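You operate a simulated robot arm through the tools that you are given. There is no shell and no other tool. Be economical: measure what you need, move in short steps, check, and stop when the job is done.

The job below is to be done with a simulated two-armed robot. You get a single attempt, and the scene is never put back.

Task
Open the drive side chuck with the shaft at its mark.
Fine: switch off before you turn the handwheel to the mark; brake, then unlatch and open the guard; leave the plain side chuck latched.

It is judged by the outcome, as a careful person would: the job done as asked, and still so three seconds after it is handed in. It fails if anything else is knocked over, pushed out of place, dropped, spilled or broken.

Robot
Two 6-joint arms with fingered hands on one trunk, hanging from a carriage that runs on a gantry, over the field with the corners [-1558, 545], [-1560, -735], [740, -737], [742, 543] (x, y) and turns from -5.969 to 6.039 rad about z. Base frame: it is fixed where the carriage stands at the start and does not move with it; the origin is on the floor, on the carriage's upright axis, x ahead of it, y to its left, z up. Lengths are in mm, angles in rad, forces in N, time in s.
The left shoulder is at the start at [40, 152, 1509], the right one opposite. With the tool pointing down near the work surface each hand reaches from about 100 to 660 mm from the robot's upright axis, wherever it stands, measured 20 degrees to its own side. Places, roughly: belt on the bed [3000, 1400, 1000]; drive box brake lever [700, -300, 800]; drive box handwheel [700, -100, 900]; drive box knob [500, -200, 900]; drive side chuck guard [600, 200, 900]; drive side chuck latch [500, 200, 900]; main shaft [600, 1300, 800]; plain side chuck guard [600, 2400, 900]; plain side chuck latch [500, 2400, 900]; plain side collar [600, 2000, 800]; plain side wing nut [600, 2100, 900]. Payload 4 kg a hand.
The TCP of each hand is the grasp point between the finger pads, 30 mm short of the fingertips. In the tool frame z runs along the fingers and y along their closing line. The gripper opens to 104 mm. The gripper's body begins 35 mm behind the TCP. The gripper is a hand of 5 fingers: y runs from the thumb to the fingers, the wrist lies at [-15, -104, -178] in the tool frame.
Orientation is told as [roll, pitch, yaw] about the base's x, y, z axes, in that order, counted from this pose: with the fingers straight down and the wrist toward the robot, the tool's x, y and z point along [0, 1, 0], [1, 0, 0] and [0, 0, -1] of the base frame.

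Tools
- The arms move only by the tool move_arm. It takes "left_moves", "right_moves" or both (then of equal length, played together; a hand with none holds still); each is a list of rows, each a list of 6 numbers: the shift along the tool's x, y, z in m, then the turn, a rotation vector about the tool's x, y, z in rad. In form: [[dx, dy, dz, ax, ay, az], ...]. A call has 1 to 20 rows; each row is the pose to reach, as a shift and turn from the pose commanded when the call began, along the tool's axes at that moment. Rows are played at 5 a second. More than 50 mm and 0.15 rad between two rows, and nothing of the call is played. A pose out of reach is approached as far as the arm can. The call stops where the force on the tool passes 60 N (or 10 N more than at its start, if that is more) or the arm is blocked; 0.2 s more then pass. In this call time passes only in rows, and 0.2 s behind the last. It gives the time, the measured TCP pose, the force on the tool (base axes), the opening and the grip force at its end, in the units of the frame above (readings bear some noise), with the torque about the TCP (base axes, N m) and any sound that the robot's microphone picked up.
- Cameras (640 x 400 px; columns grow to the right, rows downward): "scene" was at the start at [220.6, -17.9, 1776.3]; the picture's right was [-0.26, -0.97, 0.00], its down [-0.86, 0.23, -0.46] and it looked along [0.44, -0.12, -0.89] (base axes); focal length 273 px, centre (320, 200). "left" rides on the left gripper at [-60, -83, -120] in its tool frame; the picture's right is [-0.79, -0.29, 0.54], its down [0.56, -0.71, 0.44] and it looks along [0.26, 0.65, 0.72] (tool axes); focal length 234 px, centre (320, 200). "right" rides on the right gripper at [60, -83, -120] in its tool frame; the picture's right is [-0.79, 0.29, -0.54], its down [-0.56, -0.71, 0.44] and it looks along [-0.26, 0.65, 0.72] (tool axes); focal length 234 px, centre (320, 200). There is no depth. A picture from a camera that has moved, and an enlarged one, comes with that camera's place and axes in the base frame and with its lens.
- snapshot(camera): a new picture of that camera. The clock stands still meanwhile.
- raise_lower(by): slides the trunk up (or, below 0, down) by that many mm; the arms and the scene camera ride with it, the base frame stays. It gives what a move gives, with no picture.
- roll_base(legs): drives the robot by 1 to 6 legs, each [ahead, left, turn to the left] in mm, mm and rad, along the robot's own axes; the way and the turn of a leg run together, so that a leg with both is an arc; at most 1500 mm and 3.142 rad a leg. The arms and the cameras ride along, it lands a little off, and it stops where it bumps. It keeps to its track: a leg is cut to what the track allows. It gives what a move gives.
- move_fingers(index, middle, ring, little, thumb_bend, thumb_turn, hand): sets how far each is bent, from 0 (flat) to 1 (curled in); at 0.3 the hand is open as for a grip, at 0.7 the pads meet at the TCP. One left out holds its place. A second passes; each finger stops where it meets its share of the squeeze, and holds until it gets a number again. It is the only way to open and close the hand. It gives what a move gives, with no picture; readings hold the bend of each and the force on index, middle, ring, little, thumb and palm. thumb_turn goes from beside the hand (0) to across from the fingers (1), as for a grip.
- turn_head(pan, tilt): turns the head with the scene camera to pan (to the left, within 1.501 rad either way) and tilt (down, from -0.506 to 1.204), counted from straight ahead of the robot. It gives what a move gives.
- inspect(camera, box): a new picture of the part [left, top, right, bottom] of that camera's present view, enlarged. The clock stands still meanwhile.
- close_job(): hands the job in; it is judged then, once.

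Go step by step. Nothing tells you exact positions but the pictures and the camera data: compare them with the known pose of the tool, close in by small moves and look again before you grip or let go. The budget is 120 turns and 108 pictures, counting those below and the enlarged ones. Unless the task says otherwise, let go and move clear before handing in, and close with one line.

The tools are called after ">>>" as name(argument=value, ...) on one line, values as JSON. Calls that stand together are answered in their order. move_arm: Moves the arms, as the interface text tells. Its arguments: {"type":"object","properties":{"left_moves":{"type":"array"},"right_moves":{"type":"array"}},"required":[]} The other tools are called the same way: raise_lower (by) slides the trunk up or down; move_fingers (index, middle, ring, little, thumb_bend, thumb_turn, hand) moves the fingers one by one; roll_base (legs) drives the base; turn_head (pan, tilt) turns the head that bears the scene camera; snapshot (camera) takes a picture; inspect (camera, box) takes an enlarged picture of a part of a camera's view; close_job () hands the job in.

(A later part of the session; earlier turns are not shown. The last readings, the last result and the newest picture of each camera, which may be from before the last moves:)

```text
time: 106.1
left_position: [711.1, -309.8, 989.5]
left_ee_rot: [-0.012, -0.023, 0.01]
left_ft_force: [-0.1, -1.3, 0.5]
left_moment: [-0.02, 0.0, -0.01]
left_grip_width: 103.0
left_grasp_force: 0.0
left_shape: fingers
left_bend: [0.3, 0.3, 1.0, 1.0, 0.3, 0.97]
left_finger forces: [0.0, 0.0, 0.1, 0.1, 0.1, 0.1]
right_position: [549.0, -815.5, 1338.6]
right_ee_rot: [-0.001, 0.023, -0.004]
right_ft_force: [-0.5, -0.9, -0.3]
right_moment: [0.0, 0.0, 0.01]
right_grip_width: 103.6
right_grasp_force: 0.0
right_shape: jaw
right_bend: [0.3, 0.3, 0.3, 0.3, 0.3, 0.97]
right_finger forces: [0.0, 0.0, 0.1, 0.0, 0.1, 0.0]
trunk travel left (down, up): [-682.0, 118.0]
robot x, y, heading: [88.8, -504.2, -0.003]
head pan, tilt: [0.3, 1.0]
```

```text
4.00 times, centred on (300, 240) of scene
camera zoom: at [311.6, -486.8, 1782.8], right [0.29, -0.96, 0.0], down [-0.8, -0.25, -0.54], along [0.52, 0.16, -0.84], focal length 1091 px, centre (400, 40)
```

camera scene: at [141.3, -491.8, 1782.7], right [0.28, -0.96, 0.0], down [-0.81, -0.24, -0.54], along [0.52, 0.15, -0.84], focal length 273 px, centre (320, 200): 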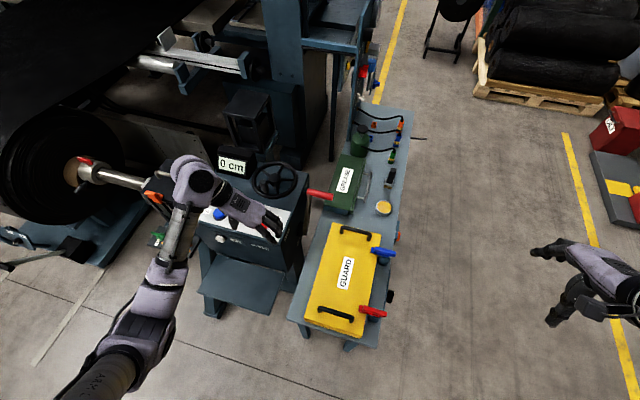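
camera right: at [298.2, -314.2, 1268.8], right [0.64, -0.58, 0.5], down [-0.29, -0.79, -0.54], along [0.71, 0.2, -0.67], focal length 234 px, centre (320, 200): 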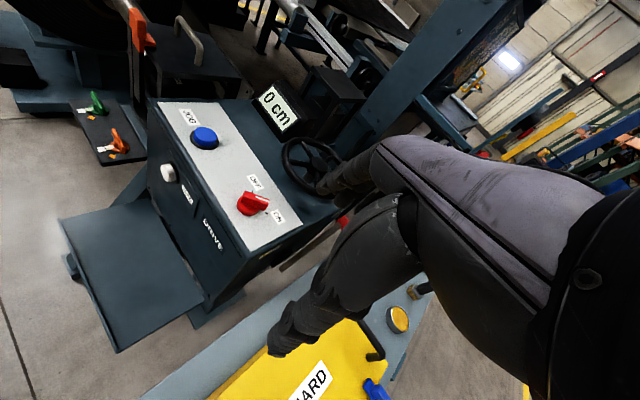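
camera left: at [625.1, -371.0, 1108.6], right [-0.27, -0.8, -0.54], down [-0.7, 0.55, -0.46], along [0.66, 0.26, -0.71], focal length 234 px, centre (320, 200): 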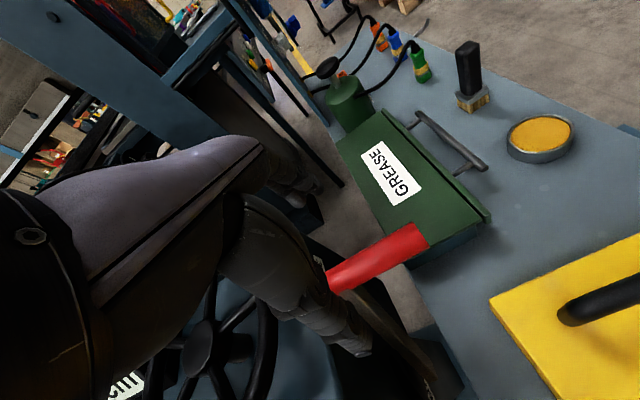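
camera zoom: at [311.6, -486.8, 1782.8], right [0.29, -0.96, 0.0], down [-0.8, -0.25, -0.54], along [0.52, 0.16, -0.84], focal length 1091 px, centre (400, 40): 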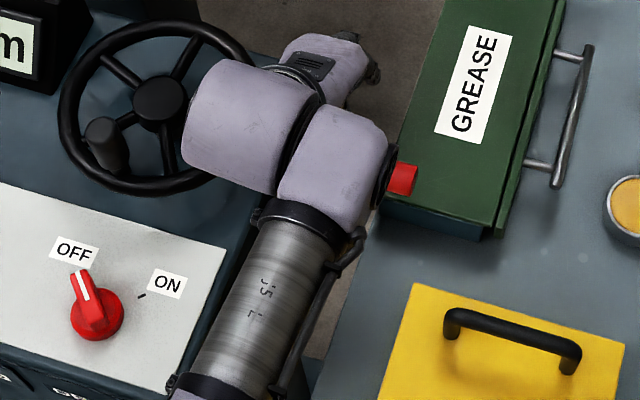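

The grip lies right below the hand, at x≈710. I'll descend around it and close index, middle and thumb.

>>> move_arm(left_moves=[[-0.002, 0, 0.03, 0, 0, 0], [-0.004, 0, 0.055, 0, 0, 0], [-0.004, 0, 0.076, 0, 0, 0]])

>>> move_fingers(hand="left", index=0.7, middle=0.7, thumb_bend=0.7)

>>> snapshot(camera="left")

```text
time: 106.9
left_position: [711.8, -315.2, 914.3]
left_ee_rot: [-0.01, -0.023, 0.011]
left_ft_force: [-0.2, 0.4, 0.0]
left_moment: [0.03, -0.01, 0.0]
left_grip_width: 103.3
left_grasp_force: 0.1
left_shape: fingers
left_bend: [0.3, 0.3, 1.0, 1.0, 0.3, 0.97]
left_finger forces: [0.0, 0.1, 0.0, 0.0, 0.1, 0.0]
right_position: [548.9, -815.4, 1338.3]
right_ee_rot: [-0.002, 0.021, -0.004]
right_ft_force: [0.3, 0.6, 0.2]
right_moment: [-0.04, 0.0, 0.03]
right_grip_width: 104.0
right_grasp_force: 0.0
right_shape: jaw
right_bend: [0.3, 0.3, 0.3, 0.3, 0.3, 0.97]
right_finger forces: [0.0, 0.0, 0.0, 0.1, 0.0, 0.1]
trunk travel left (down, up): [-682.0, 118.0]
robot x, y, heading: [83.4, -508.6, -0.001]
head pan, tilt: [0.3, 1.0]
```

```text
time: 107.9
left_position: [716.2, -316.3, 917.1]
left_ee_rot: [-0.009, -0.028, 0.011]
left_ft_force: [9.4, -1.1, 8.5]
left_moment: [-0.08, -0.33, -0.06]
left_grip_width: 20.5
left_grasp_force: 11.1
left_shape: fingers
left_bend: [0.61, 0.62, 1.0, 1.0, 0.65, 0.97]
left_finger forces: [7.8, 8.6, 0.0, 0.1, 6.4, 0.1]
right_position: [548.7, -816.0, 1338.3]
right_ee_rot: [0.002, 0.017, -0.004]
right_ft_force: [0.4, 0.1, 1.5]
right_moment: [0.03, 0.03, -0.03]
right_grip_width: 103.7
right_grasp_force: 0.1
right_shape: jaw
right_bend: [0.3, 0.3, 0.3, 0.3, 0.3, 0.97]
right_finger forces: [0.0, 0.0, 0.0, 0.0, 0.0, 0.1]
trunk travel left (down, up): [-682.0, 118.0]
robot x, y, heading: [86.8, -505.9, -0.002]
head pan, tilt: [0.3, 1.0]
```

```text
24 pictures are left
camera left: at [629.4, -376.5, 1035.2], right [-0.27, -0.8, -0.54], down [-0.7, 0.55, -0.46], along [0.66, 0.26, -0.7], focal length 234 px, centre (320, 200)
```

left: 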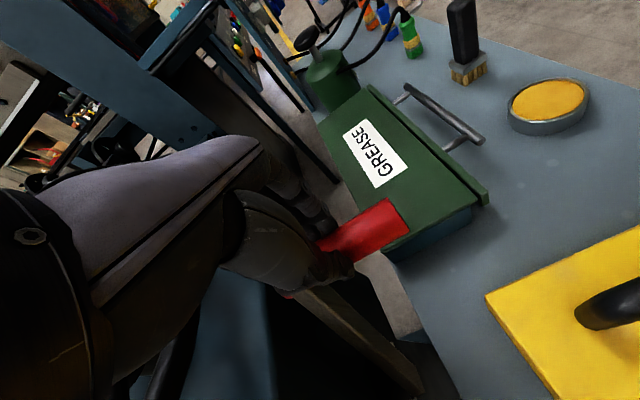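

The grip is held. I'll pull it along an arc toward HOLD, half way first.

>>> move_arm(left_moves=[[0, -0.011, -0.004, 0, 0, 0], [0, -0.022, -0.007, 0, 0, 0], [0, -0.033, -0.01, 0, 0, 0], [0, -0.045, -0.012, 0, 0, 0], [0, -0.058, -0.013, 0, 0, 0], [0, -0.072, -0.0136, 0, 0, 0]])

>>> snapshot(camera="left")

```text
time: 109.3
left_position: [644.9, -316.6, 931.3]
left_ee_rot: [-0.01, -0.032, 0.009]
left_ft_force: [4.7, -0.4, 31.3]
left_moment: [0.01, -0.47, -0.07]
left_grip_width: 20.3
left_grasp_force: 19.7
left_shape: fingers
left_bend: [0.66, 0.66, 1.0, 1.0, 0.61, 0.97]
left_finger forces: [17.1, 13.7, 0.0, 0.0, 8.9, 0.1]
right_position: [552.3, -814.0, 1337.9]
right_ee_rot: [0.0, 0.019, -0.003]
right_ft_force: [-0.5, -0.2, -0.7]
right_moment: [-0.02, 0.0, -0.04]
right_grip_width: 104.0
right_grasp_force: 0.1
right_shape: jaw
right_bend: [0.3, 0.3, 0.3, 0.3, 0.3, 0.97]
right_finger forces: [0.0, 0.0, 0.1, 0.0, 0.0, 0.0]
trunk travel left (down, up): [-682.0, 118.0]
robot x, y, heading: [86.9, -505.1, -0.003]
head pan, tilt: [0.3, 1.0]
```

```text
23 pictures are left
camera left: at [558.5, -376.9, 1049.0], right [-0.26, -0.8, -0.54], down [-0.7, 0.55, -0.46], along [0.67, 0.26, -0.7], focal length 234 px, centre (320, 200)
```

left: 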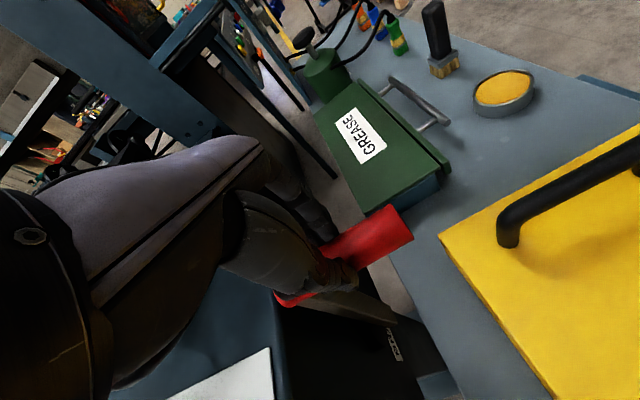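

>>> move_arm(left_moves=[[0, -0.012, -0.004, 0, 0, 0], [0, -0.024, -0.0035, 0, 0, 0], [0, -0.036, -0.002, 0, 0, 0], [0, -0.047, 0.0005, 0, 0, 0], [0, -0.058, 0.0035, 0, 0, 0], [0, -0.068, 0.007, 0, 0, 0], [0, -0.077, 0.01, 0, 0, 0]])

>>> snapshot(camera="left")

```text
time: 110.9
left_position: [562.2, -315.8, 914.3]
left_ee_rot: [-0.008, -0.021, 0.008]
left_ft_force: [-3.5, 3.7, 10.1]
left_moment: [0.12, -0.01, -0.06]
left_grip_width: 19.1
left_grasp_force: 8.7
left_shape: fingers
left_bend: [0.69, 0.68, 1.0, 1.0, 0.6, 0.97]
left_finger forces: [5.3, 6.0, 0.1, 0.0, 6.8, 0.1]
right_position: [548.4, -814.6, 1336.2]
right_ee_rot: [0.003, 0.021, -0.004]
right_ft_force: [0.0, -1.0, -0.3]
right_moment: [-0.01, 0.0, 0.02]
right_grip_width: 103.8
right_grasp_force: 0.2
right_shape: jaw
right_bend: [0.3, 0.3, 0.3, 0.3, 0.3, 0.97]
right_finger forces: [0.1, 0.0, 0.0, 0.0, 0.0, 0.1]
trunk travel left (down, up): [-682.0, 118.0]
robot x, y, heading: [84.4, -507.2, -0.003]
head pan, tilt: [0.3, 1.0]
```

```text
22 pictures are left
camera left: at [477.2, -377.9, 1033.5], right [-0.27, -0.8, -0.54], down [-0.7, 0.55, -0.46], along [0.66, 0.26, -0.71], focal length 234 px, centre (320, 200)
```

left: 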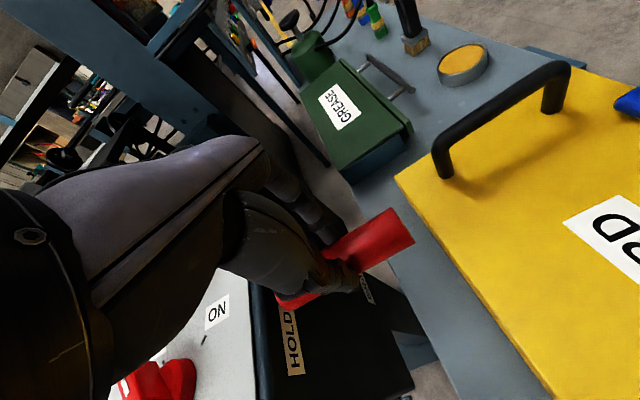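

>>> move_arm(left_moves=[[0, -0.007, 0.003, 0, 0, 0], [0, -0.014, 0.006, 0, 0, 0], [0, -0.02, 0.009, 0, 0, 0]])

```text
time: 111.7
left_position: [556.2, -316.4, 913.9]
left_ee_rot: [-0.011, -0.046, 0.013]
left_ft_force: [13.6, 1.8, 38.9]
left_moment: [0.07, -0.81, -0.07]
left_grip_width: 19.8
left_grasp_force: 22.4
left_shape: fingers
left_bend: [0.63, 0.63, 1.0, 1.0, 0.63, 0.97]
left_finger forces: [20.0, 19.1, 0.0, 0.0, 6.1, 0.0]
right_position: [552.3, -814.8, 1339.6]
right_ee_rot: [0.002, 0.018, -0.006]
right_ft_force: [-1.0, -0.9, -0.1]
right_moment: [0.0, 0.0, 0.02]
right_grip_width: 103.7
right_grasp_force: 0.1
right_shape: jaw
right_bend: [0.3, 0.3, 0.3, 0.3, 0.3, 0.97]
right_finger forces: [0.1, 0.0, 0.0, 0.1, 0.0, 0.1]
trunk travel left (down, up): [-682.0, 118.0]
robot x, y, heading: [86.8, -506.4, -0.007]
head pan, tilt: [0.3, 1.0]
```

The lever is at its HOLD stop. I'll release and rise.

>>> move_fingers(hand="left", index=0.3, middle=0.3, thumb_bend=0.3)

>>> move_arm(left_moves=[[0, 0.01, -0.03, 0, 0, 0], [0, 0.01, -0.07, 0, 0, 0], [0, 0.01, -0.11, 0, 0, 0], [0, 0.01, -0.15, 0, 0, 0], [0, 0.01, -0.19, 0, 0, 0], [0, 0.01, -0.23, 0, 0, 0]])

>>> snapshot(camera="left")

```text
time: 112.7
left_position: [543.6, -319.2, 904.5]
left_ee_rot: [-0.011, -0.023, 0.012]
left_ft_force: [0.1, -0.2, -0.2]
left_moment: [-0.03, 0.02, 0.01]
left_grip_width: 102.9
left_grasp_force: 0.1
left_shape: fingers
left_bend: [0.3, 0.3, 1.0, 1.0, 0.3, 0.97]
left_finger forces: [0.1, 0.1, 0.0, 0.0, 0.1, 0.0]
right_position: [549.1, -816.6, 1338.3]
right_ee_rot: [0.0, 0.023, -0.004]
right_ft_force: [-1.0, -0.8, -0.1]
right_moment: [-0.02, 0.02, 0.04]
right_grip_width: 104.0
right_grasp_force: 0.0
right_shape: jaw
right_bend: [0.3, 0.3, 0.3, 0.3, 0.3, 0.97]
right_finger forces: [0.0, 0.1, 0.0, 0.1, 0.0, 0.0]
trunk travel left (down, up): [-682.0, 118.0]
robot x, y, heading: [81.8, -506.6, -0.004]
head pan, tilt: [0.3, 1.0]
```

```text
time: 114.2
left_position: [544.2, -261.0, 1128.7]
left_ee_rot: [0.134, -0.008, 0.014]
left_ft_force: [-0.2, 0.1, 0.5]
left_moment: [-0.01, 0.0, -0.01]
left_grip_width: 103.2
left_grasp_force: 0.1
left_shape: fingers
left_bend: [0.3, 0.3, 1.0, 1.0, 0.3, 0.97]
left_finger forces: [0.0, 0.0, 0.0, 0.1, 0.1, 0.1]
right_position: [548.1, -815.3, 1337.2]
right_ee_rot: [-0.001, 0.022, -0.004]
right_ft_force: [-0.5, 0.2, 0.3]
right_moment: [-0.03, 0.02, -0.02]
right_grip_width: 103.8
right_grasp_force: 0.1
right_shape: jaw
right_bend: [0.3, 0.3, 0.3, 0.3, 0.3, 0.97]
right_finger forces: [0.0, 0.0, 0.0, 0.0, 0.0, 0.1]
trunk travel left (down, up): [-682.0, 118.0]
robot x, y, heading: [90.4, -507.2, -0.005]
head pan, tilt: [0.3, 1.0]
stopped in row 6 (left hand): the arm was blocked; the commanded pose is now the measured one
```

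```text
21 pictures are left
camera left: at [461.0, -338.5, 1238.8], right [-0.27, -0.71, -0.64], down [-0.71, 0.6, -0.36], along [0.65, 0.36, -0.67], focal length 234 px, centre (320, 200)
```

left: 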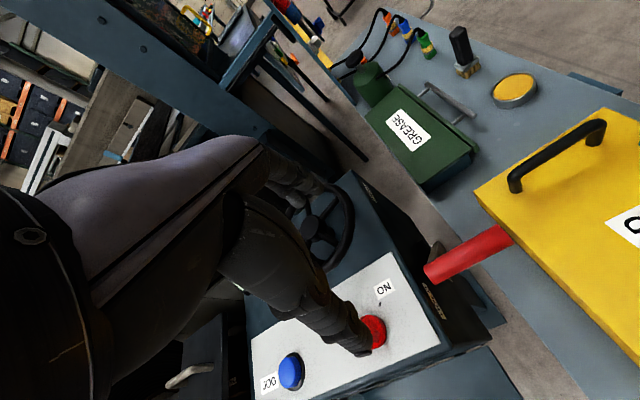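

The brake is on HOLD. Now for the latch: I'll straighten the hand and drive to the chuck.

>>> move_arm(left_moves=[[0, 0.02, 0, 0, -0.045, 0], [0, 0.04, 0, 0, -0.09, 0], [0, 0.07, 0, 0, -0.134, 0]])

>>> move_arm(left_moves=[[0, 0, -0.01, 0, 0, 0.143], [0, 0, -0.02, 0, 0, 0.286], [0, 0, -0.03, 0, 0, 0.429], [0, 0, -0.04, 0, 0, 0.572], [0, 0, -0.05, 0, 0, 0.715], [0, 0, -0.05, 0, 0, 0.858], [0, 0, -0.05, 0, 0, 1.0], [0, 0, -0.05, 0, 0, 1.143], [0, 0, -0.05, 0, 0, 1.286], [0, 0, -0.05, 0, 0, 1.429], [0, 0, -0.05, 0, 0, 1.57]])

>>> roll_base(legs=[[-106, 0, 0], [0, 520, 0]])

>>> snapshot(camera="left")

>>> snapshot(camera="scene")

```text
time: 115.0
left_position: [617.4, -262.1, 1131.7]
left_ee_rot: [-0.005, -0.007, 0.013]
left_ft_force: [0.3, -0.4, 0.3]
left_moment: [0.01, 0.0, 0.02]
left_grip_width: 103.0
left_grasp_force: 0.0
left_shape: fingers
left_bend: [0.3, 0.3, 1.0, 1.0, 0.3, 0.97]
left_finger forces: [0.0, 0.1, 0.0, 0.0, 0.0, 0.0]
right_position: [548.5, -817.4, 1337.9]
right_ee_rot: [0.0, 0.022, -0.003]
right_ft_force: [0.1, 0.1, 0.1]
right_moment: [0.0, -0.08, 0.0]
right_grip_width: 104.2
right_grasp_force: 0.1
right_shape: jaw
right_bend: [0.3, 0.3, 0.3, 0.3, 0.3, 0.97]
right_finger forces: [0.0, 0.1, 0.0, 0.0, 0.0, 0.0]
trunk travel left (down, up): [-682.0, 118.0]
robot x, y, heading: [83.3, -502.9, -0.004]
head pan, tilt: [0.3, 1.0]
```

```text
time: 117.4
left_position: [613.9, -259.4, 1178.5]
left_ee_rot: [0.01, -0.007, -1.557]
left_ft_force: [-0.3, 0.7, -0.5]
left_moment: [0.0, 0.01, -0.01]
left_grip_width: 103.0
left_grasp_force: 0.0
left_shape: fingers
left_bend: [0.3, 0.3, 1.0, 1.0, 0.3, 0.97]
left_finger forces: [0.1, 0.0, 0.0, 0.0, 0.0, 0.1]
right_position: [548.5, -815.2, 1337.3]
right_ee_rot: [0.001, 0.022, -0.003]
right_ft_force: [-0.5, 0.5, 0.3]
right_moment: [-0.02, 0.04, -0.01]
right_grip_width: 104.0
right_grasp_force: 0.0
right_shape: jaw
right_bend: [0.3, 0.3, 0.3, 0.3, 0.3, 0.97]
right_finger forces: [0.1, 0.0, 0.0, 0.0, 0.0, 0.1]
trunk travel left (down, up): [-682.0, 118.0]
robot x, y, heading: [85.8, -506.6, -0.002]
head pan, tilt: [0.3, 1.0]
```

```text
time: 121.2
left_position: [513.8, 257.9, 1178.3]
left_ee_rot: [0.009, -0.009, -1.558]
left_ft_force: [-0.2, -0.4, 0.7]
left_moment: [0.01, 0.01, 0.0]
left_grip_width: 103.1
left_grasp_force: 0.0
left_shape: fingers
left_bend: [0.3, 0.3, 1.0, 1.0, 0.3, 0.97]
left_finger forces: [0.1, 0.0, 0.0, 0.1, 0.1, 0.1]
right_position: [446.6, -296.0, 1336.8]
right_ee_rot: [0.0, 0.021, -0.008]
right_ft_force: [-0.2, 0.2, 0.2]
right_moment: [-0.01, -0.01, -0.01]
right_grip_width: 104.0
right_grasp_force: 0.0
right_shape: jaw
right_bend: [0.3, 0.3, 0.3, 0.3, 0.3, 0.97]
right_finger forces: [0.1, 0.1, 0.0, 0.1, 0.0, 0.0]
trunk travel left (down, up): [-682.0, 118.0]
robot x, y, heading: [-13.2, 17.3, -0.009]
head pan, tilt: [0.3, 1.0]
```

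```text
20 pictures are left
camera left: at [451.7, 341.1, 1296.8], right [-0.79, 0.27, -0.55], down [0.55, 0.71, -0.44], along [0.27, -0.65, -0.71], focal length 234 px, centre (320, 200)
```

left: 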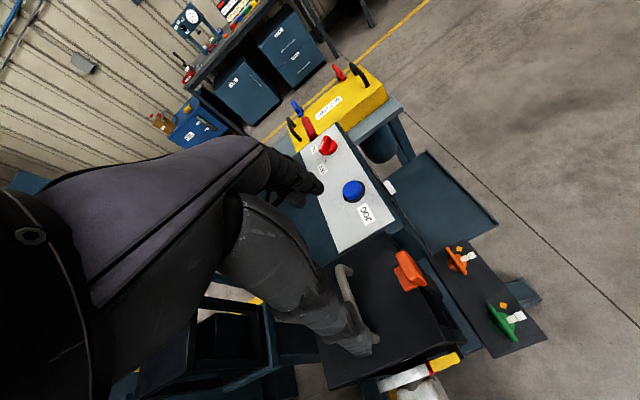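

```text
19 pictures are left
camera scene: at [210.9, 33.8, 1782.7], right [0.29, -0.96, 0.0], down [-0.81, -0.24, -0.54], along [0.52, 0.16, -0.84], focal length 273 px, centre (320, 200)
```

scene: 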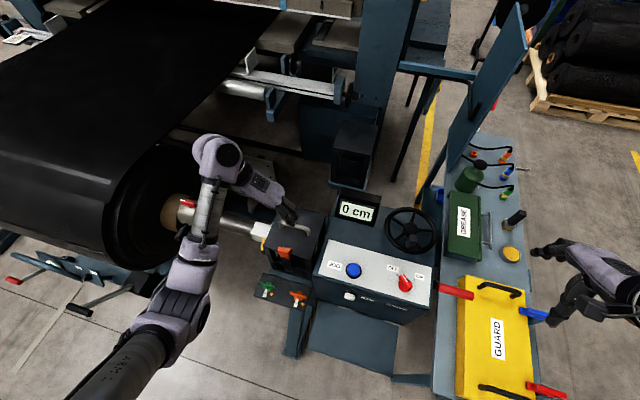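

>>> inspect(camera="left", box=[320, 220, 480, 350])

>>> inspect(camera="scene", box=[245, 205, 335, 285])

```text
3.08 times, centred on (400, 285) of left
camera zoom: at [451.7, 341.1, 1296.8], right [-0.79, 0.27, -0.55], down [0.55, 0.71, -0.44], along [0.27, -0.65, -0.71], focal length 720 px, centre (74, -62)
```

zoom: 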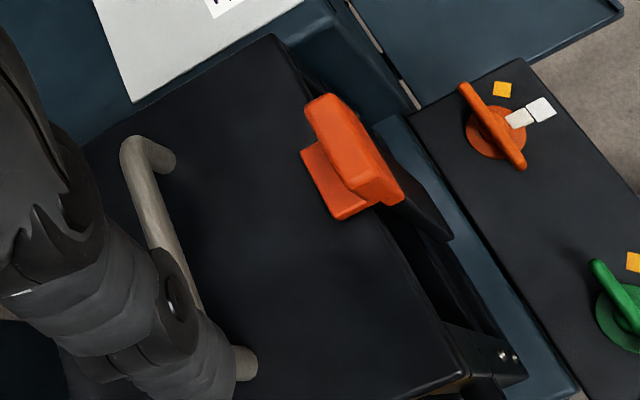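

```text
5.00 times, centred on (290, 245) of scene
camera zoom: at [210.9, 33.8, 1782.7], right [0.29, -0.96, 0.0], down [-0.81, -0.24, -0.54], along [0.52, 0.16, -0.84], focal length 1364 px, centre (470, -25)
```

zoom: 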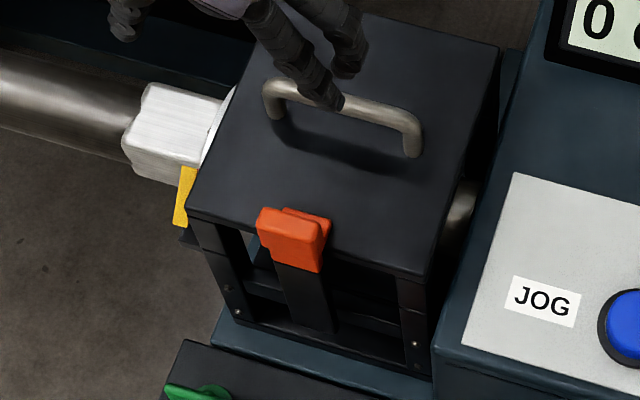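

The latch pull block is at about (488, y 217…261, top z≈980); the lid top is at z≈955 with a handle along y at x≈585. I'll descend to straddle the latch block along y.

>>> move_arm(left_moves=[[-0.01, 0.006, 0.045, 0, 0, 0], [-0.02, 0.012, 0.09, 0, 0, 0], [-0.032, 0.019, 0.13, 0, 0, 0], [-0.032, 0.019, 0.165, 0, 0, 0], [-0.032, 0.019, 0.196, 0, 0, 0]])

>>> snapshot(camera="left")

>>> inspect(camera="scene", box=[245, 205, 335, 285])

```text
time: 122.4
left_position: [483.5, 236.7, 981.4]
left_ee_rot: [0.01, -0.008, -1.56]
left_ft_force: [0.4, 0.7, 0.5]
left_moment: [0.03, 0.0, 0.01]
left_grip_width: 103.2
left_grasp_force: 0.0
left_shape: fingers
left_bend: [0.3, 0.3, 1.0, 1.0, 0.3, 0.97]
left_finger forces: [0.0, 0.0, 0.1, 0.0, 0.0, 0.0]
right_position: [446.9, -296.4, 1338.3]
right_ee_rot: [0.0, 0.019, -0.008]
right_ft_force: [0.5, 0.0, -0.2]
right_moment: [-0.01, -0.02, 0.0]
right_grip_width: 104.0
right_grasp_force: 0.0
right_shape: jaw
right_bend: [0.3, 0.3, 0.3, 0.3, 0.3, 0.97]
right_finger forces: [0.0, 0.1, 0.0, 0.0, 0.1, 0.1]
trunk travel left (down, up): [-682.0, 118.0]
robot x, y, heading: [-17.7, 20.2, -0.007]
head pan, tilt: [0.3, 1.0]
```

```text
16 pictures are left
camera left: at [421.0, 319.5, 1099.2], right [-0.79, 0.28, -0.55], down [0.56, 0.71, -0.44], along [0.27, -0.65, -0.71], focal length 234 px, centre (320, 200)
```

left: 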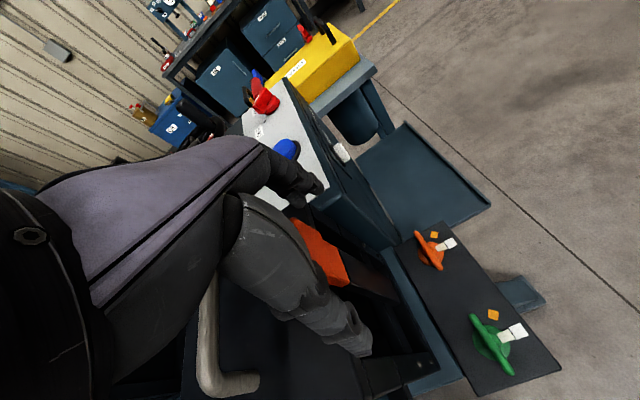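

```text
5.00 times, centred on (290, 245) of scene
camera zoom: at [210.9, 33.8, 1782.8], right [0.29, -0.96, 0.0], down [-0.81, -0.24, -0.54], along [0.52, 0.16, -0.84], focal length 1364 px, centre (470, -25)
```

zoom: 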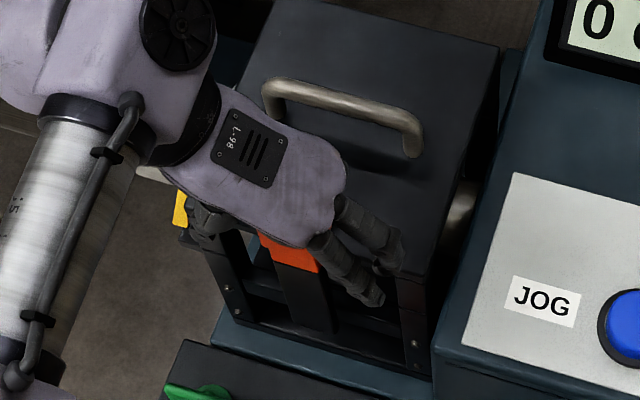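

>>> move_fingers(hand="left", index=0.7, middle=0.7, thumb_bend=0.7)

>>> snapshot(camera="left")

```text
time: 123.4
left_position: [483.1, 233.7, 980.6]
left_ee_rot: [0.011, -0.011, -1.56]
left_ft_force: [-0.7, -8.4, -1.3]
left_moment: [-0.21, 0.02, -0.06]
left_grip_width: 2.2
left_grasp_force: 4.9
left_shape: fingers
left_bend: [0.7, 0.62, 1.0, 1.0, 0.7, 0.96]
left_finger forces: [0.1, 8.1, 0.0, 0.0, 1.5, 0.0]
right_position: [445.4, -297.9, 1338.6]
right_ee_rot: [-0.002, 0.021, -0.011]
right_ft_force: [0.1, -0.2, 0.3]
right_moment: [0.0, 0.0, 0.01]
right_grip_width: 104.0
right_grasp_force: 0.1
right_shape: jaw
right_bend: [0.3, 0.3, 0.3, 0.3, 0.3, 0.97]
right_finger forces: [0.0, 0.0, 0.0, 0.0, 0.1, 0.1]
trunk travel left (down, up): [-682.0, 118.0]
robot x, y, heading: [-13.0, 15.8, -0.005]
head pan, tilt: [0.3, 1.0]
```

```text
14 pictures are left
camera left: at [420.8, 317.5, 1098.8], right [-0.79, 0.27, -0.55], down [0.55, 0.71, -0.44], along [0.27, -0.65, -0.71], focal length 234 px, centre (320, 200)
```

left: 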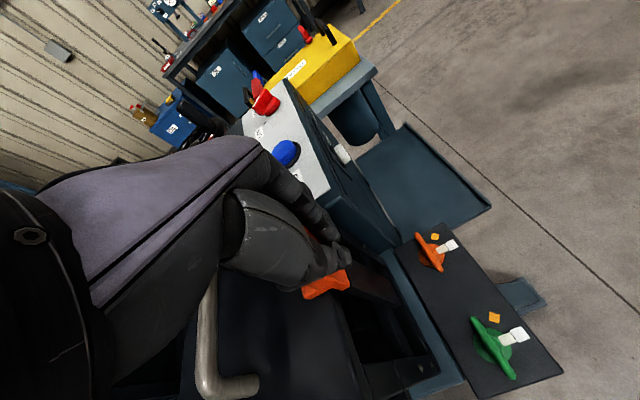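

>>> move_fingers(hand="left", index=0.3, middle=0.3, thumb_bend=0.3)

>>> move_arm(left_moves=[[0.006, -0.003, 0.005, 0, 0, 0], [0.009, -0.003, 0.01, 0, 0, 0], [0.009, -0.003, 0.017, 0, 0, 0]])

>>> move_fingers(hand="left", index=0.7, middle=0.7, thumb_bend=0.7)

```text
time: 124.4
left_position: [482.8, 236.7, 981.0]
left_ee_rot: [0.011, -0.007, -1.56]
left_ft_force: [0.0, 0.2, 0.0]
left_moment: [-0.02, -0.03, 0.01]
left_grip_width: 102.9
left_grasp_force: 0.1
left_shape: fingers
left_bend: [0.3, 0.3, 1.0, 1.0, 0.3, 0.97]
left_finger forces: [0.0, 0.0, 0.0, 0.1, 0.0, 0.1]
right_position: [446.5, -295.4, 1337.0]
right_ee_rot: [0.002, 0.021, -0.009]
right_ft_force: [-0.2, 0.5, -0.3]
right_moment: [0.02, -0.02, 0.01]
right_grip_width: 103.8
right_grasp_force: 0.0
right_shape: jaw
right_bend: [0.3, 0.3, 0.3, 0.3, 0.3, 0.97]
right_finger forces: [0.0, 0.0, 0.1, 0.0, 0.1, 0.0]
trunk travel left (down, up): [-682.0, 118.0]
robot x, y, heading: [-13.6, 17.4, -0.009]
head pan, tilt: [0.3, 1.0]
```

```text
time: 125.2
left_position: [495.7, 239.9, 967.3]
left_ee_rot: [0.014, -0.009, -1.56]
left_ft_force: [-4.7, 2.8, 21.8]
left_moment: [-1.34, -0.02, -0.31]
left_grip_width: 103.1
left_grasp_force: 11.3
left_shape: fingers
left_bend: [0.3, 0.3, 1.0, 1.0, 0.3, 0.97]
left_finger forces: [0.0, 22.3, 0.0, 0.0, 0.1, 0.0]
right_position: [448.2, -295.6, 1339.3]
right_ee_rot: [0.002, 0.02, -0.008]
right_ft_force: [0.2, -0.1, -0.4]
right_moment: [0.04, 0.0, 0.03]
right_grip_width: 104.1
right_grasp_force: 0.1
right_shape: jaw
right_bend: [0.3, 0.3, 0.3, 0.3, 0.3, 0.97]
right_finger forces: [0.0, 0.0, 0.1, 0.0, 0.0, 0.0]
trunk travel left (down, up): [-682.0, 118.0]
robot x, y, heading: [-17.5, 12.5, -0.012]
head pan, tilt: [0.3, 1.0]
```

```text
time: 126.2
left_position: [495.1, 239.7, 967.3]
left_ee_rot: [0.012, -0.01, -1.562]
left_ft_force: [-9.9, 0.8, 43.7]
left_moment: [-2.6, -0.03, -0.61]
left_grip_width: 29.5
left_grasp_force: 29.7
left_shape: fingers
left_bend: [0.57, 0.3, 1.0, 1.0, 0.63, 0.97]
left_finger forces: [11.2, 39.5, 0.1, 0.0, 8.1, 0.1]
right_position: [447.2, -296.1, 1337.4]
right_ee_rot: [0.003, 0.021, -0.01]
right_ft_force: [-0.3, -0.2, -0.4]
right_moment: [0.02, -0.01, 0.02]
right_grip_width: 104.0
right_grasp_force: 0.1
right_shape: jaw
right_bend: [0.3, 0.3, 0.3, 0.3, 0.3, 0.97]
right_finger forces: [0.0, 0.1, 0.1, 0.0, 0.0, 0.0]
trunk travel left (down, up): [-682.0, 118.0]
robot x, y, heading: [-15.3, 18.1, -0.007]
head pan, tilt: [0.3, 1.0]
```

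>>> move_fingers(hand="left", middle=0.25, index=0.7, thumb_bend=0.72)

>>> move_arm(left_moves=[[-0.006, 0, -0.003, 0, 0, 0], [-0.014, 0, -0.003, 0, 0, 0], [-0.022, 0, -0.002, 0, 0, 0], [-0.03, 0, 0, 0, 0, 0], [-0.038, 0, 0.002, 0, 0, 0], [-0.046, 0, 0.005, 0, 0, 0]])

>>> snapshot(camera="left")

```text
time: 127.2
left_position: [495.2, 242.0, 965.8]
left_ee_rot: [0.012, -0.006, -1.557]
left_ft_force: [-0.8, 4.7, 31.3]
left_moment: [-1.55, -0.11, -0.07]
left_grip_width: 29.6
left_grasp_force: 23.0
left_shape: fingers
left_bend: [0.55, 0.3, 1.0, 1.0, 0.64, 0.97]
left_finger forces: [11.1, 25.4, 0.1, 0.0, 10.1, 0.1]
right_position: [447.3, -295.3, 1338.5]
right_ee_rot: [0.003, 0.019, -0.009]
right_ft_force: [-0.6, -0.4, -0.2]
right_moment: [-0.01, 0.01, -0.01]
right_grip_width: 104.0
right_grasp_force: 0.0
right_shape: jaw
right_bend: [0.3, 0.3, 0.3, 0.3, 0.3, 0.97]
right_finger forces: [0.1, 0.1, 0.0, 0.0, 0.0, 0.1]
trunk travel left (down, up): [-682.0, 118.0]
robot x, y, heading: [-17.4, 16.3, -0.008]
head pan, tilt: [0.3, 1.0]
```

```text
time: 128.6
left_position: [448.4, 240.7, 959.7]
left_ee_rot: [0.01, -0.006, -1.558]
left_ft_force: [2.2, 3.6, -8.3]
left_moment: [0.06, -0.14, 0.0]
left_grip_width: 29.1
left_grasp_force: 9.3
left_shape: fingers
left_bend: [0.57, 0.25, 1.0, 1.0, 0.63, 0.98]
left_finger forces: [7.9, 0.1, 0.0, 0.1, 10.8, 0.1]
right_position: [446.7, -296.3, 1336.7]
right_ee_rot: [0.0, 0.021, -0.009]
right_ft_force: [0.2, 0.2, 0.8]
right_moment: [0.0, -0.02, 0.03]
right_grip_width: 104.0
right_grasp_force: 0.1
right_shape: jaw
right_bend: [0.3, 0.3, 0.3, 0.3, 0.3, 0.97]
right_finger forces: [0.0, 0.1, 0.0, 0.0, 0.1, 0.1]
trunk travel left (down, up): [-682.0, 118.0]
robot x, y, heading: [-17.0, 20.1, -0.009]
head pan, tilt: [0.3, 1.0]
```

```text
13 pictures are left
camera left: at [385.3, 323.1, 1078.1], right [-0.79, 0.28, -0.55], down [0.55, 0.71, -0.44], along [0.27, -0.65, -0.71], focal length 234 px, centre (320, 200)
```

left: 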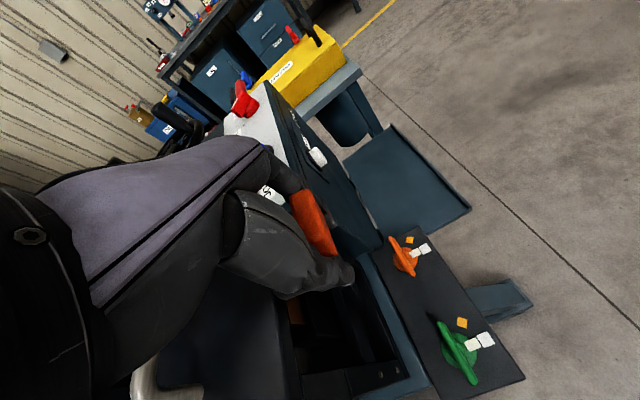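

The latch swings out. I'll continue further out and down so it stays open.

>>> move_arm(left_moves=[[-0.01, 0, 0.003, 0, 0, 0], [-0.02, 0, 0.007, 0, 0, 0], [-0.03, 0, 0.012, 0, 0, 0], [-0.04, 0, 0.018, 0, 0, 0], [-0.048, 0, 0.024, 0, 0, 0]])

>>> inspect(camera="scene", box=[235, 205, 335, 295])

```text
time: 129.8
left_position: [401.9, 239.9, 935.8]
left_ee_rot: [0.009, -0.008, -1.557]
left_ft_force: [8.6, 5.1, -10.8]
left_moment: [0.05, -0.27, 0.08]
left_grip_width: 28.3
left_grasp_force: 11.3
left_shape: fingers
left_bend: [0.57, 0.25, 1.0, 1.0, 0.63, 0.98]
left_finger forces: [9.7, 0.1, 0.0, 0.0, 13.0, 0.1]
right_position: [447.5, -296.0, 1337.9]
right_ee_rot: [0.001, 0.021, -0.009]
right_ft_force: [-0.5, -0.4, -0.5]
right_moment: [0.03, -0.02, -0.01]
right_grip_width: 104.0
right_grasp_force: 0.1
right_shape: jaw
right_bend: [0.3, 0.3, 0.3, 0.3, 0.3, 0.97]
right_finger forces: [0.0, 0.1, 0.0, 0.0, 0.0, 0.0]
trunk travel left (down, up): [-682.0, 118.0]
robot x, y, heading: [-15.0, 18.2, -0.012]
head pan, tilt: [0.3, 1.0]
```

```text
4.44 times, centred on (285, 250) of scene
camera zoom: at [211.2, 34.0, 1782.9], right [0.29, -0.96, 0.0], down [-0.81, -0.24, -0.54], along [0.52, 0.16, -0.84], focal length 1212 px, centre (476, -22)
```

zoom: 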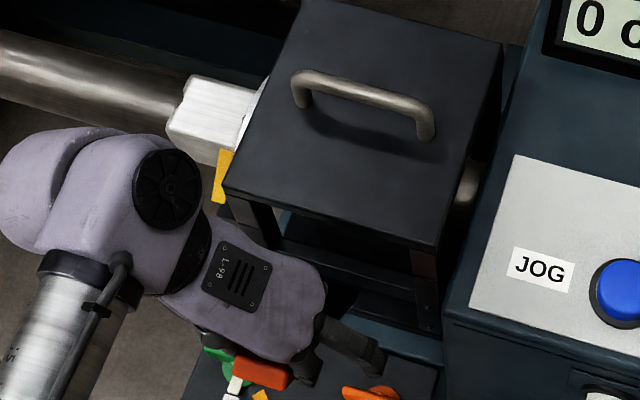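

The latch is swung well open. I'll release it and rise. For the lid I want the hand turned with the wrist on the far side (yaw ≈ -π), so the palm stays clear of the lid as it swings back.

>>> move_fingers(hand="left", index=0.3, thumb_bend=0.3, middle=0.3)

>>> move_arm(left_moves=[[-0.01, 0, -0.03, 0, 0, 0], [-0.01, 0, -0.07, 0, 0, 0], [-0.01, 0, -0.11, 0, 0, 0], [-0.01, 0, -0.15, 0, 0, 0], [0.0, 0, -0.19, 0, 0, 0], [0.03, 0, -0.22, 0, 0, 0], [0.07, 0, -0.22, 0, 0, 0]])

>>> inspect(camera="scene", box=[235, 205, 335, 295])

>>> move_arm(left_moves=[[0.01, 0, 0, 0, 0, 0.14], [0.02, 0, 0, 0, 0, 0.28], [0.03, 0, 0, 0, 0, 0.42], [0.04, 0, 0, 0, 0, 0.56], [0.05, 0, 0, 0, 0, 0.7], [0.06, 0, 0, 0, 0, 0.84], [0.06, 0, 0, 0, 0, 0.98], [0.06, 0, 0, 0, 0, 1.12], [0.06, 0, 0, 0, 0, 1.26], [0.06, 0, 0, 0, 0, 1.4], [0.06, 0, 0, 0, 0, 1.52]])

```text
time: 130.8
left_position: [400.2, 238.8, 935.2]
left_ee_rot: [0.011, -0.01, -1.558]
left_ft_force: [-0.2, 0.4, -1.0]
left_moment: [0.0, -0.02, -0.01]
left_grip_width: 102.5
left_grasp_force: 0.0
left_shape: fingers
left_bend: [0.3, 0.3, 1.0, 1.0, 0.3, 0.97]
left_finger forces: [0.0, 0.0, 0.0, 0.1, 0.0, 0.0]
right_position: [447.3, -296.3, 1337.2]
right_ee_rot: [0.001, 0.022, -0.009]
right_ft_force: [-0.1, -0.2, -0.1]
right_moment: [-0.03, 0.0, -0.01]
right_grip_width: 103.9
right_grasp_force: 0.1
right_shape: jaw
right_bend: [0.3, 0.3, 0.3, 0.3, 0.3, 0.97]
right_finger forces: [0.0, 0.1, 0.1, 0.0, 0.1, 0.0]
trunk travel left (down, up): [-682.0, 118.0]
robot x, y, heading: [-16.6, 16.3, -0.009]
head pan, tilt: [0.3, 1.0]
```

```text
time: 132.4
left_position: [468.7, 243.0, 1156.6]
left_ee_rot: [0.011, -0.007, -1.557]
left_ft_force: [0.1, -0.3, -0.3]
left_moment: [0.01, 0.03, -0.01]
left_grip_width: 102.9
left_grasp_force: 0.0
left_shape: fingers
left_bend: [0.3, 0.3, 1.0, 1.0, 0.3, 0.97]
left_finger forces: [0.0, 0.0, 0.0, 0.0, 0.0, 0.1]
right_position: [445.9, -295.7, 1336.8]
right_ee_rot: [0.0, 0.019, -0.009]
right_ft_force: [-0.5, -0.3, -0.2]
right_moment: [0.01, 0.0, -0.01]
right_grip_width: 104.1
right_grasp_force: 0.0
right_shape: jaw
right_bend: [0.3, 0.3, 0.3, 0.3, 0.3, 0.97]
right_finger forces: [0.0, 0.0, 0.0, 0.1, 0.0, 0.0]
trunk travel left (down, up): [-682.0, 118.0]
robot x, y, heading: [-15.8, 17.2, -0.005]
head pan, tilt: [0.3, 1.0]
```

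```text
4.44 times, centred on (285, 250) of scene
camera zoom: at [211.0, 33.8, 1782.8], right [0.29, -0.96, 0.0], down [-0.81, -0.24, -0.54], along [0.52, 0.16, -0.84], focal length 1212 px, centre (476, -22)
```

zoom: 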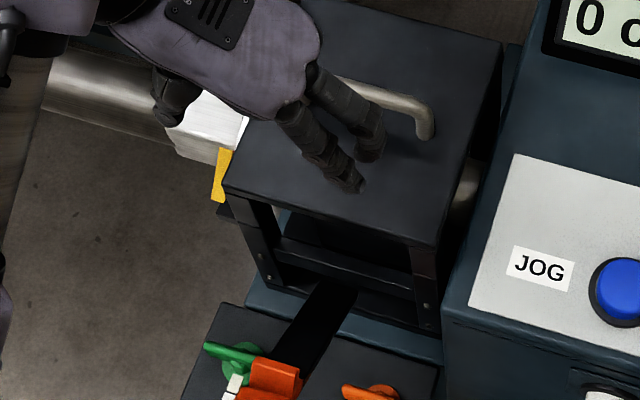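

```text
time: 134.8
left_position: [555.1, 247.3, 1147.6]
left_ee_rot: [0.007, 0.006, -3.08]
left_ft_force: [0.0, 0.4, 0.7]
left_moment: [-0.03, -0.02, -0.02]
left_grip_width: 103.3
left_grasp_force: 0.1
left_shape: fingers
left_bend: [0.3, 0.3, 1.0, 1.0, 0.3, 0.97]
left_finger forces: [0.1, 0.0, 0.0, 0.0, 0.0, 0.1]
left hand out of reach, approached as far as the arm can: row 1, 2, 3, 4, 5, 6, 7, 8, 9, 10, 11
right_position: [445.7, -296.1, 1336.7]
right_ee_rot: [-0.002, 0.022, -0.008]
right_ft_force: [-0.2, 0.3, 0.9]
right_moment: [0.03, -0.01, -0.04]
right_grip_width: 103.8
right_grasp_force: 0.0
right_shape: jaw
right_bend: [0.3, 0.3, 0.3, 0.3, 0.3, 0.97]
right_finger forces: [0.0, 0.0, 0.0, 0.1, 0.1, 0.0]
trunk travel left (down, up): [-682.0, 118.0]
robot x, y, heading: [-16.6, 18.0, -0.006]
head pan, tilt: [0.3, 1.0]
```

Yaw ≈ -π is reachable and the latch stays open. I'll reopen ring and little fingers and move over the lid handle.

>>> move_fingers(hand="left", ring=0.3, little=0.3)

>>> move_arm(left_moves=[[-0.001, -0.02, 0.03, 0, 0, 0], [-0.002, -0.04, 0.06, 0, 0, 0], [-0.0035, -0.056, 0.097, 0, 0, 0], [-0.0035, -0.056, 0.097, 0, 0, 0]])

>>> inspect(camera="scene", box=[235, 185, 335, 275])

```text
time: 135.8
left_position: [554.7, 248.1, 1148.4]
left_ee_rot: [0.008, 0.009, -3.078]
left_ft_force: [0.4, 0.5, -0.6]
left_moment: [-0.03, -0.03, -0.02]
left_grip_width: 103.1
left_grasp_force: 0.1
left_shape: fingers
left_bend: [0.3, 0.3, 0.3, 0.3, 0.3, 0.97]
left_finger forces: [0.1, 0.0, 0.0, 0.0, 0.0, 0.1]
right_position: [447.1, -296.7, 1338.3]
right_ee_rot: [0.0, 0.021, -0.008]
right_ft_force: [0.2, -0.5, 0.4]
right_moment: [0.02, -0.02, -0.01]
right_grip_width: 103.9
right_grasp_force: 0.1
right_shape: jaw
right_bend: [0.3, 0.3, 0.3, 0.3, 0.3, 0.97]
right_finger forces: [0.0, 0.0, 0.0, 0.1, 0.1, 0.1]
trunk travel left (down, up): [-682.0, 118.0]
robot x, y, heading: [-16.5, 16.4, -0.009]
head pan, tilt: [0.3, 1.0]
```

```text
time: 136.8
left_position: [533.9, 257.3, 1083.5]
left_ee_rot: [0.009, 0.011, -3.08]
left_ft_force: [-0.3, -0.3, -0.1]
left_moment: [-0.01, 0.0, 0.0]
left_grip_width: 103.4
left_grasp_force: 0.0
left_shape: fingers
left_bend: [0.3, 0.3, 0.3, 0.3, 0.3, 0.97]
left_finger forces: [0.1, 0.1, 0.0, 0.0, 0.0, 0.0]
left hand out of reach, approached as far as the arm can: row 1, 2, 3, 4
right_position: [446.2, -297.2, 1338.1]
right_ee_rot: [0.0, 0.02, -0.009]
right_ft_force: [-0.1, -0.5, 0.1]
right_moment: [-0.01, -0.01, 0.02]
right_grip_width: 104.1
right_grasp_force: 0.1
right_shape: jaw
right_bend: [0.3, 0.3, 0.3, 0.3, 0.3, 0.97]
right_finger forces: [0.0, 0.0, 0.0, 0.0, 0.1, 0.0]
trunk travel left (down, up): [-682.0, 118.0]
robot x, y, heading: [-18.5, 15.7, -0.007]
head pan, tilt: [0.3, 1.0]
```

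```text
4.44 times, centred on (285, 230) of scene
camera zoom: at [210.9, 33.8, 1782.7], right [0.29, -0.96, 0.0], down [-0.81, -0.24, -0.54], along [0.52, 0.16, -0.84], focal length 1212 px, centre (476, 67)
```

zoom: 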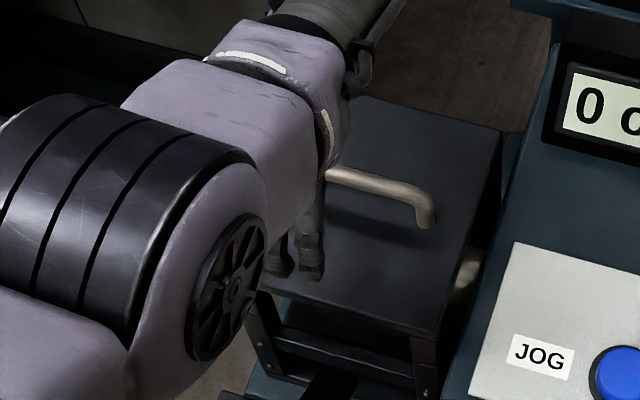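

The arm is over-stretched here; driving the carriage ahead by 170 mm gives room for the whole lid swing. Then I'll bring the hand back over the handle.

>>> roll_base(legs=[[170, 0, 0]])

>>> move_arm(left_moves=[[0, 0.04, -0.01, 0, 0, 0], [0, 0.08, -0.01, 0, 0, 0], [0, 0.12, -0.01, 0, 0, 0], [0, 0.155, -0.01, 0, 0, 0], [0, 0.155, -0.01, 0, 0, 0]])

>>> inspect(camera="scene", box=[140, 180, 300, 320])

```text
time: 138.3
left_position: [700.3, 255.0, 1083.2]
left_ee_rot: [0.008, 0.011, -3.081]
left_ft_force: [-0.5, 0.8, -0.1]
left_moment: [0.02, -0.03, -0.01]
left_grip_width: 103.3
left_grasp_force: 0.1
left_shape: fingers
left_bend: [0.3, 0.3, 0.3, 0.3, 0.3, 0.97]
left_finger forces: [0.0, 0.0, 0.0, 0.0, 0.0, 0.0]
right_position: [609.7, -298.8, 1338.1]
right_ee_rot: [0.0, 0.021, -0.012]
right_ft_force: [0.0, 0.9, -0.6]
right_moment: [-0.02, -0.01, -0.04]
right_grip_width: 103.8
right_grasp_force: 0.0
right_shape: jaw
right_bend: [0.3, 0.3, 0.3, 0.3, 0.3, 0.97]
right_finger forces: [0.1, 0.1, 0.0, 0.0, 0.0, 0.0]
trunk travel left (down, up): [-682.0, 118.0]
robot x, y, heading: [150.2, 13.0, -0.011]
head pan, tilt: [0.3, 1.0]
```

```text
time: 139.5
left_position: [673.7, 256.1, 1032.5]
left_ee_rot: [0.01, 0.008, -3.081]
left_ft_force: [0.7, -0.2, -0.5]
left_moment: [-0.02, -0.02, 0.02]
left_grip_width: 103.2
left_grasp_force: 0.0
left_shape: fingers
left_bend: [0.3, 0.3, 0.3, 0.3, 0.3, 0.97]
left_finger forces: [0.0, 0.0, 0.0, 0.1, 0.0, 0.1]
left hand out of reach, approached as far as the arm can: row 1, 2, 3, 4, 5
right_position: [610.3, -300.0, 1337.5]
right_ee_rot: [0.001, 0.021, -0.012]
right_ft_force: [-0.1, 0.3, -0.4]
right_moment: [0.02, -0.02, 0.03]
right_grip_width: 104.0
right_grasp_force: 0.1
right_shape: jaw
right_bend: [0.3, 0.3, 0.3, 0.3, 0.3, 0.97]
right_finger forces: [0.1, 0.0, 0.0, 0.0, 0.1, 0.0]
trunk travel left (down, up): [-682.0, 118.0]
robot x, y, heading: [148.4, 13.8, -0.01]
head pan, tilt: [0.3, 1.0]
```

```text
2.86 times, centred on (220, 250) of scene
camera zoom: at [375.5, 31.7, 1782.8], right [0.29, -0.96, 0.0], down [-0.81, -0.24, -0.54], along [0.52, 0.15, -0.84], focal length 779 px, centre (606, 57)
```

zoom: 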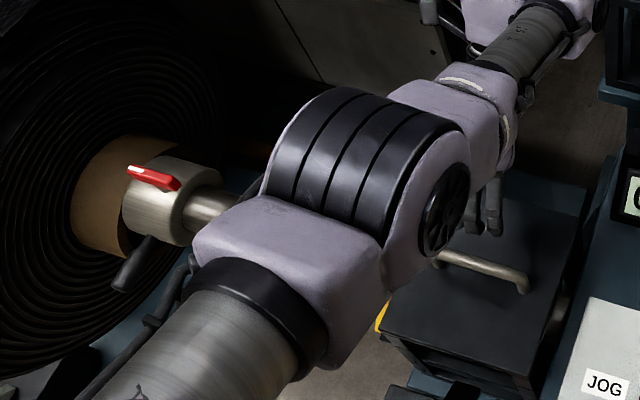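

Yaw -π is too constrained. Instead I'll grip the handle at yaw 0 and pitch the hand as the lid rises. First I'll unwind the wrist.

>>> move_arm(left_moves=[[0, -0.02, -0.03, 0, 0, -0.14], [0, -0.04, -0.06, 0, 0, -0.28], [0, -0.052, -0.09, 0, 0, -0.42], [0, -0.052, -0.11, 0, 0, -0.56], [0, -0.052, -0.11, 0, 0, -0.7], [0, -0.052, -0.11, 0, 0, -0.84], [0, -0.052, -0.11, 0, 0, -0.98], [0, -0.052, -0.11, 0, 0, -1.12], [0, -0.052, -0.11, 0, 0, -1.26], [0, -0.052, -0.11, 0, 0, -1.4], [0, -0.052, -0.11, 0, 0, -1.52]])

```text
time: 141.9
left_position: [786.3, 268.9, 1122.4]
left_ee_rot: [0.007, -0.008, -1.562]
left_ft_force: [0.2, 0.3, 0.0]
left_moment: [0.0, 0.03, 0.02]
left_grip_width: 103.2
left_grasp_force: 0.1
left_shape: fingers
left_bend: [0.3, 0.3, 0.3, 0.3, 0.3, 0.97]
left_finger forces: [0.0, 0.0, 0.1, 0.0, 0.0, 0.0]
left hand out of reach, approached as far as the arm can: row 2, 3, 5, 6, 7, 8, 9, 10, 11
right_position: [609.4, -298.6, 1338.2]
right_ee_rot: [0.001, 0.021, -0.01]
right_ft_force: [0.2, 0.4, 0.3]
right_moment: [0.0, 0.03, 0.02]
right_grip_width: 103.7
right_grasp_force: 0.1
right_shape: jaw
right_bend: [0.3, 0.3, 0.3, 0.3, 0.3, 0.97]
right_finger forces: [0.0, 0.0, 0.0, 0.1, 0.1, 0.0]
trunk travel left (down, up): [-682.0, 118.0]
robot x, y, heading: [146.0, 15.0, -0.01]
head pan, tilt: [0.3, 1.0]
```

>>> move_arm(left_moves=[[-0.04, 0, 0, 0, 0, 0], [-0.08, 0, 0, 0, 0, 0], [-0.11, 0.01, -0.01, 0, 0, 0], [-0.13, 0.02, -0.02, 0, 0, 0]])

```text
time: 142.9
left_position: [775.2, 280.8, 1097.0]
left_ee_rot: [0.009, -0.009, -1.563]
left_ft_force: [0.3, -0.1, -1.2]
left_moment: [-0.02, 0.01, 0.0]
left_grip_width: 103.5
left_grasp_force: 0.0
left_shape: fingers
left_bend: [0.3, 0.3, 0.3, 0.3, 0.3, 0.97]
left_finger forces: [0.0, 0.0, 0.1, 0.0, 0.0, 0.0]
left hand out of reach, approached as far as the arm can: row 1, 2, 3, 4
right_position: [610.7, -298.8, 1337.4]
right_ee_rot: [0.001, 0.021, -0.013]
right_ft_force: [-0.2, 0.3, -0.8]
right_moment: [-0.02, 0.02, 0.01]
right_grip_width: 104.3
right_grasp_force: 0.1
right_shape: jaw
right_bend: [0.3, 0.3, 0.3, 0.3, 0.3, 0.97]
right_finger forces: [0.0, 0.0, 0.0, 0.1, 0.0, 0.0]
trunk travel left (down, up): [-682.0, 118.0]
robot x, y, heading: [149.7, 13.7, -0.009]
head pan, tilt: [0.3, 1.0]
```

>>> move_arm(left_moves=[[0, 0, -0.02, 0, 0, -0.14], [0, 0, -0.04, 0, 0, -0.28], [0, 0, -0.06, 0, 0, -0.42], [0, 0, -0.08, 0, 0, -0.56], [0, 0, -0.08, 0, 0, -0.7], [0, 0, -0.08, 0, 0, -0.8]])

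>>> snapshot(camera="scene")

```text
time: 144.3
left_position: [870.7, 307.6, 1146.0]
left_ee_rot: [0.0, -0.011, -0.759]
left_ft_force: [0.0, 0.1, -1.4]
left_moment: [-0.04, 0.01, 0.0]
left_grip_width: 103.4
left_grasp_force: 0.1
left_shape: fingers
left_bend: [0.3, 0.3, 0.3, 0.3, 0.3, 0.97]
left_finger forces: [0.0, 0.0, 0.0, 0.0, 0.0, 0.1]
left hand out of reach, approached as far as the arm can: row 1, 2, 3, 4, 5, 6
right_position: [611.3, -299.2, 1338.1]
right_ee_rot: [0.001, 0.021, -0.012]
right_ft_force: [0.2, 0.3, 0.1]
right_moment: [-0.01, 0.02, -0.04]
right_grip_width: 103.9
right_grasp_force: 0.1
right_shape: jaw
right_bend: [0.3, 0.3, 0.3, 0.3, 0.3, 0.97]
right_finger forces: [0.0, 0.0, 0.0, 0.0, 0.0, 0.0]
trunk travel left (down, up): [-682.0, 118.0]
robot x, y, heading: [146.7, 15.8, -0.01]
head pan, tilt: [0.3, 1.0]
```

```text
8 pictures are left
camera scene: at [375.5, 31.6, 1782.7], right [0.29, -0.96, 0.0], down [-0.81, -0.24, -0.54], along [0.52, 0.15, -0.84], focal length 273 px, centre (320, 200)
```

scene: 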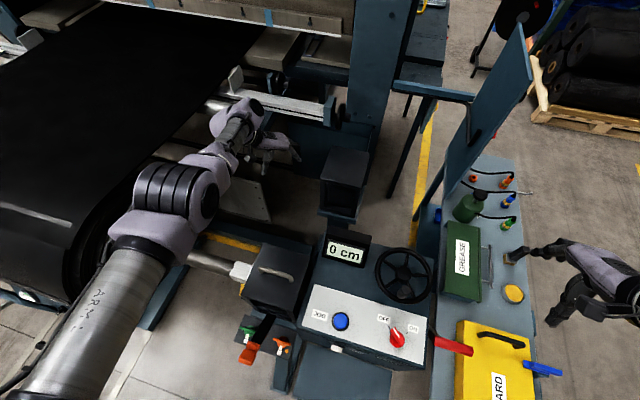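

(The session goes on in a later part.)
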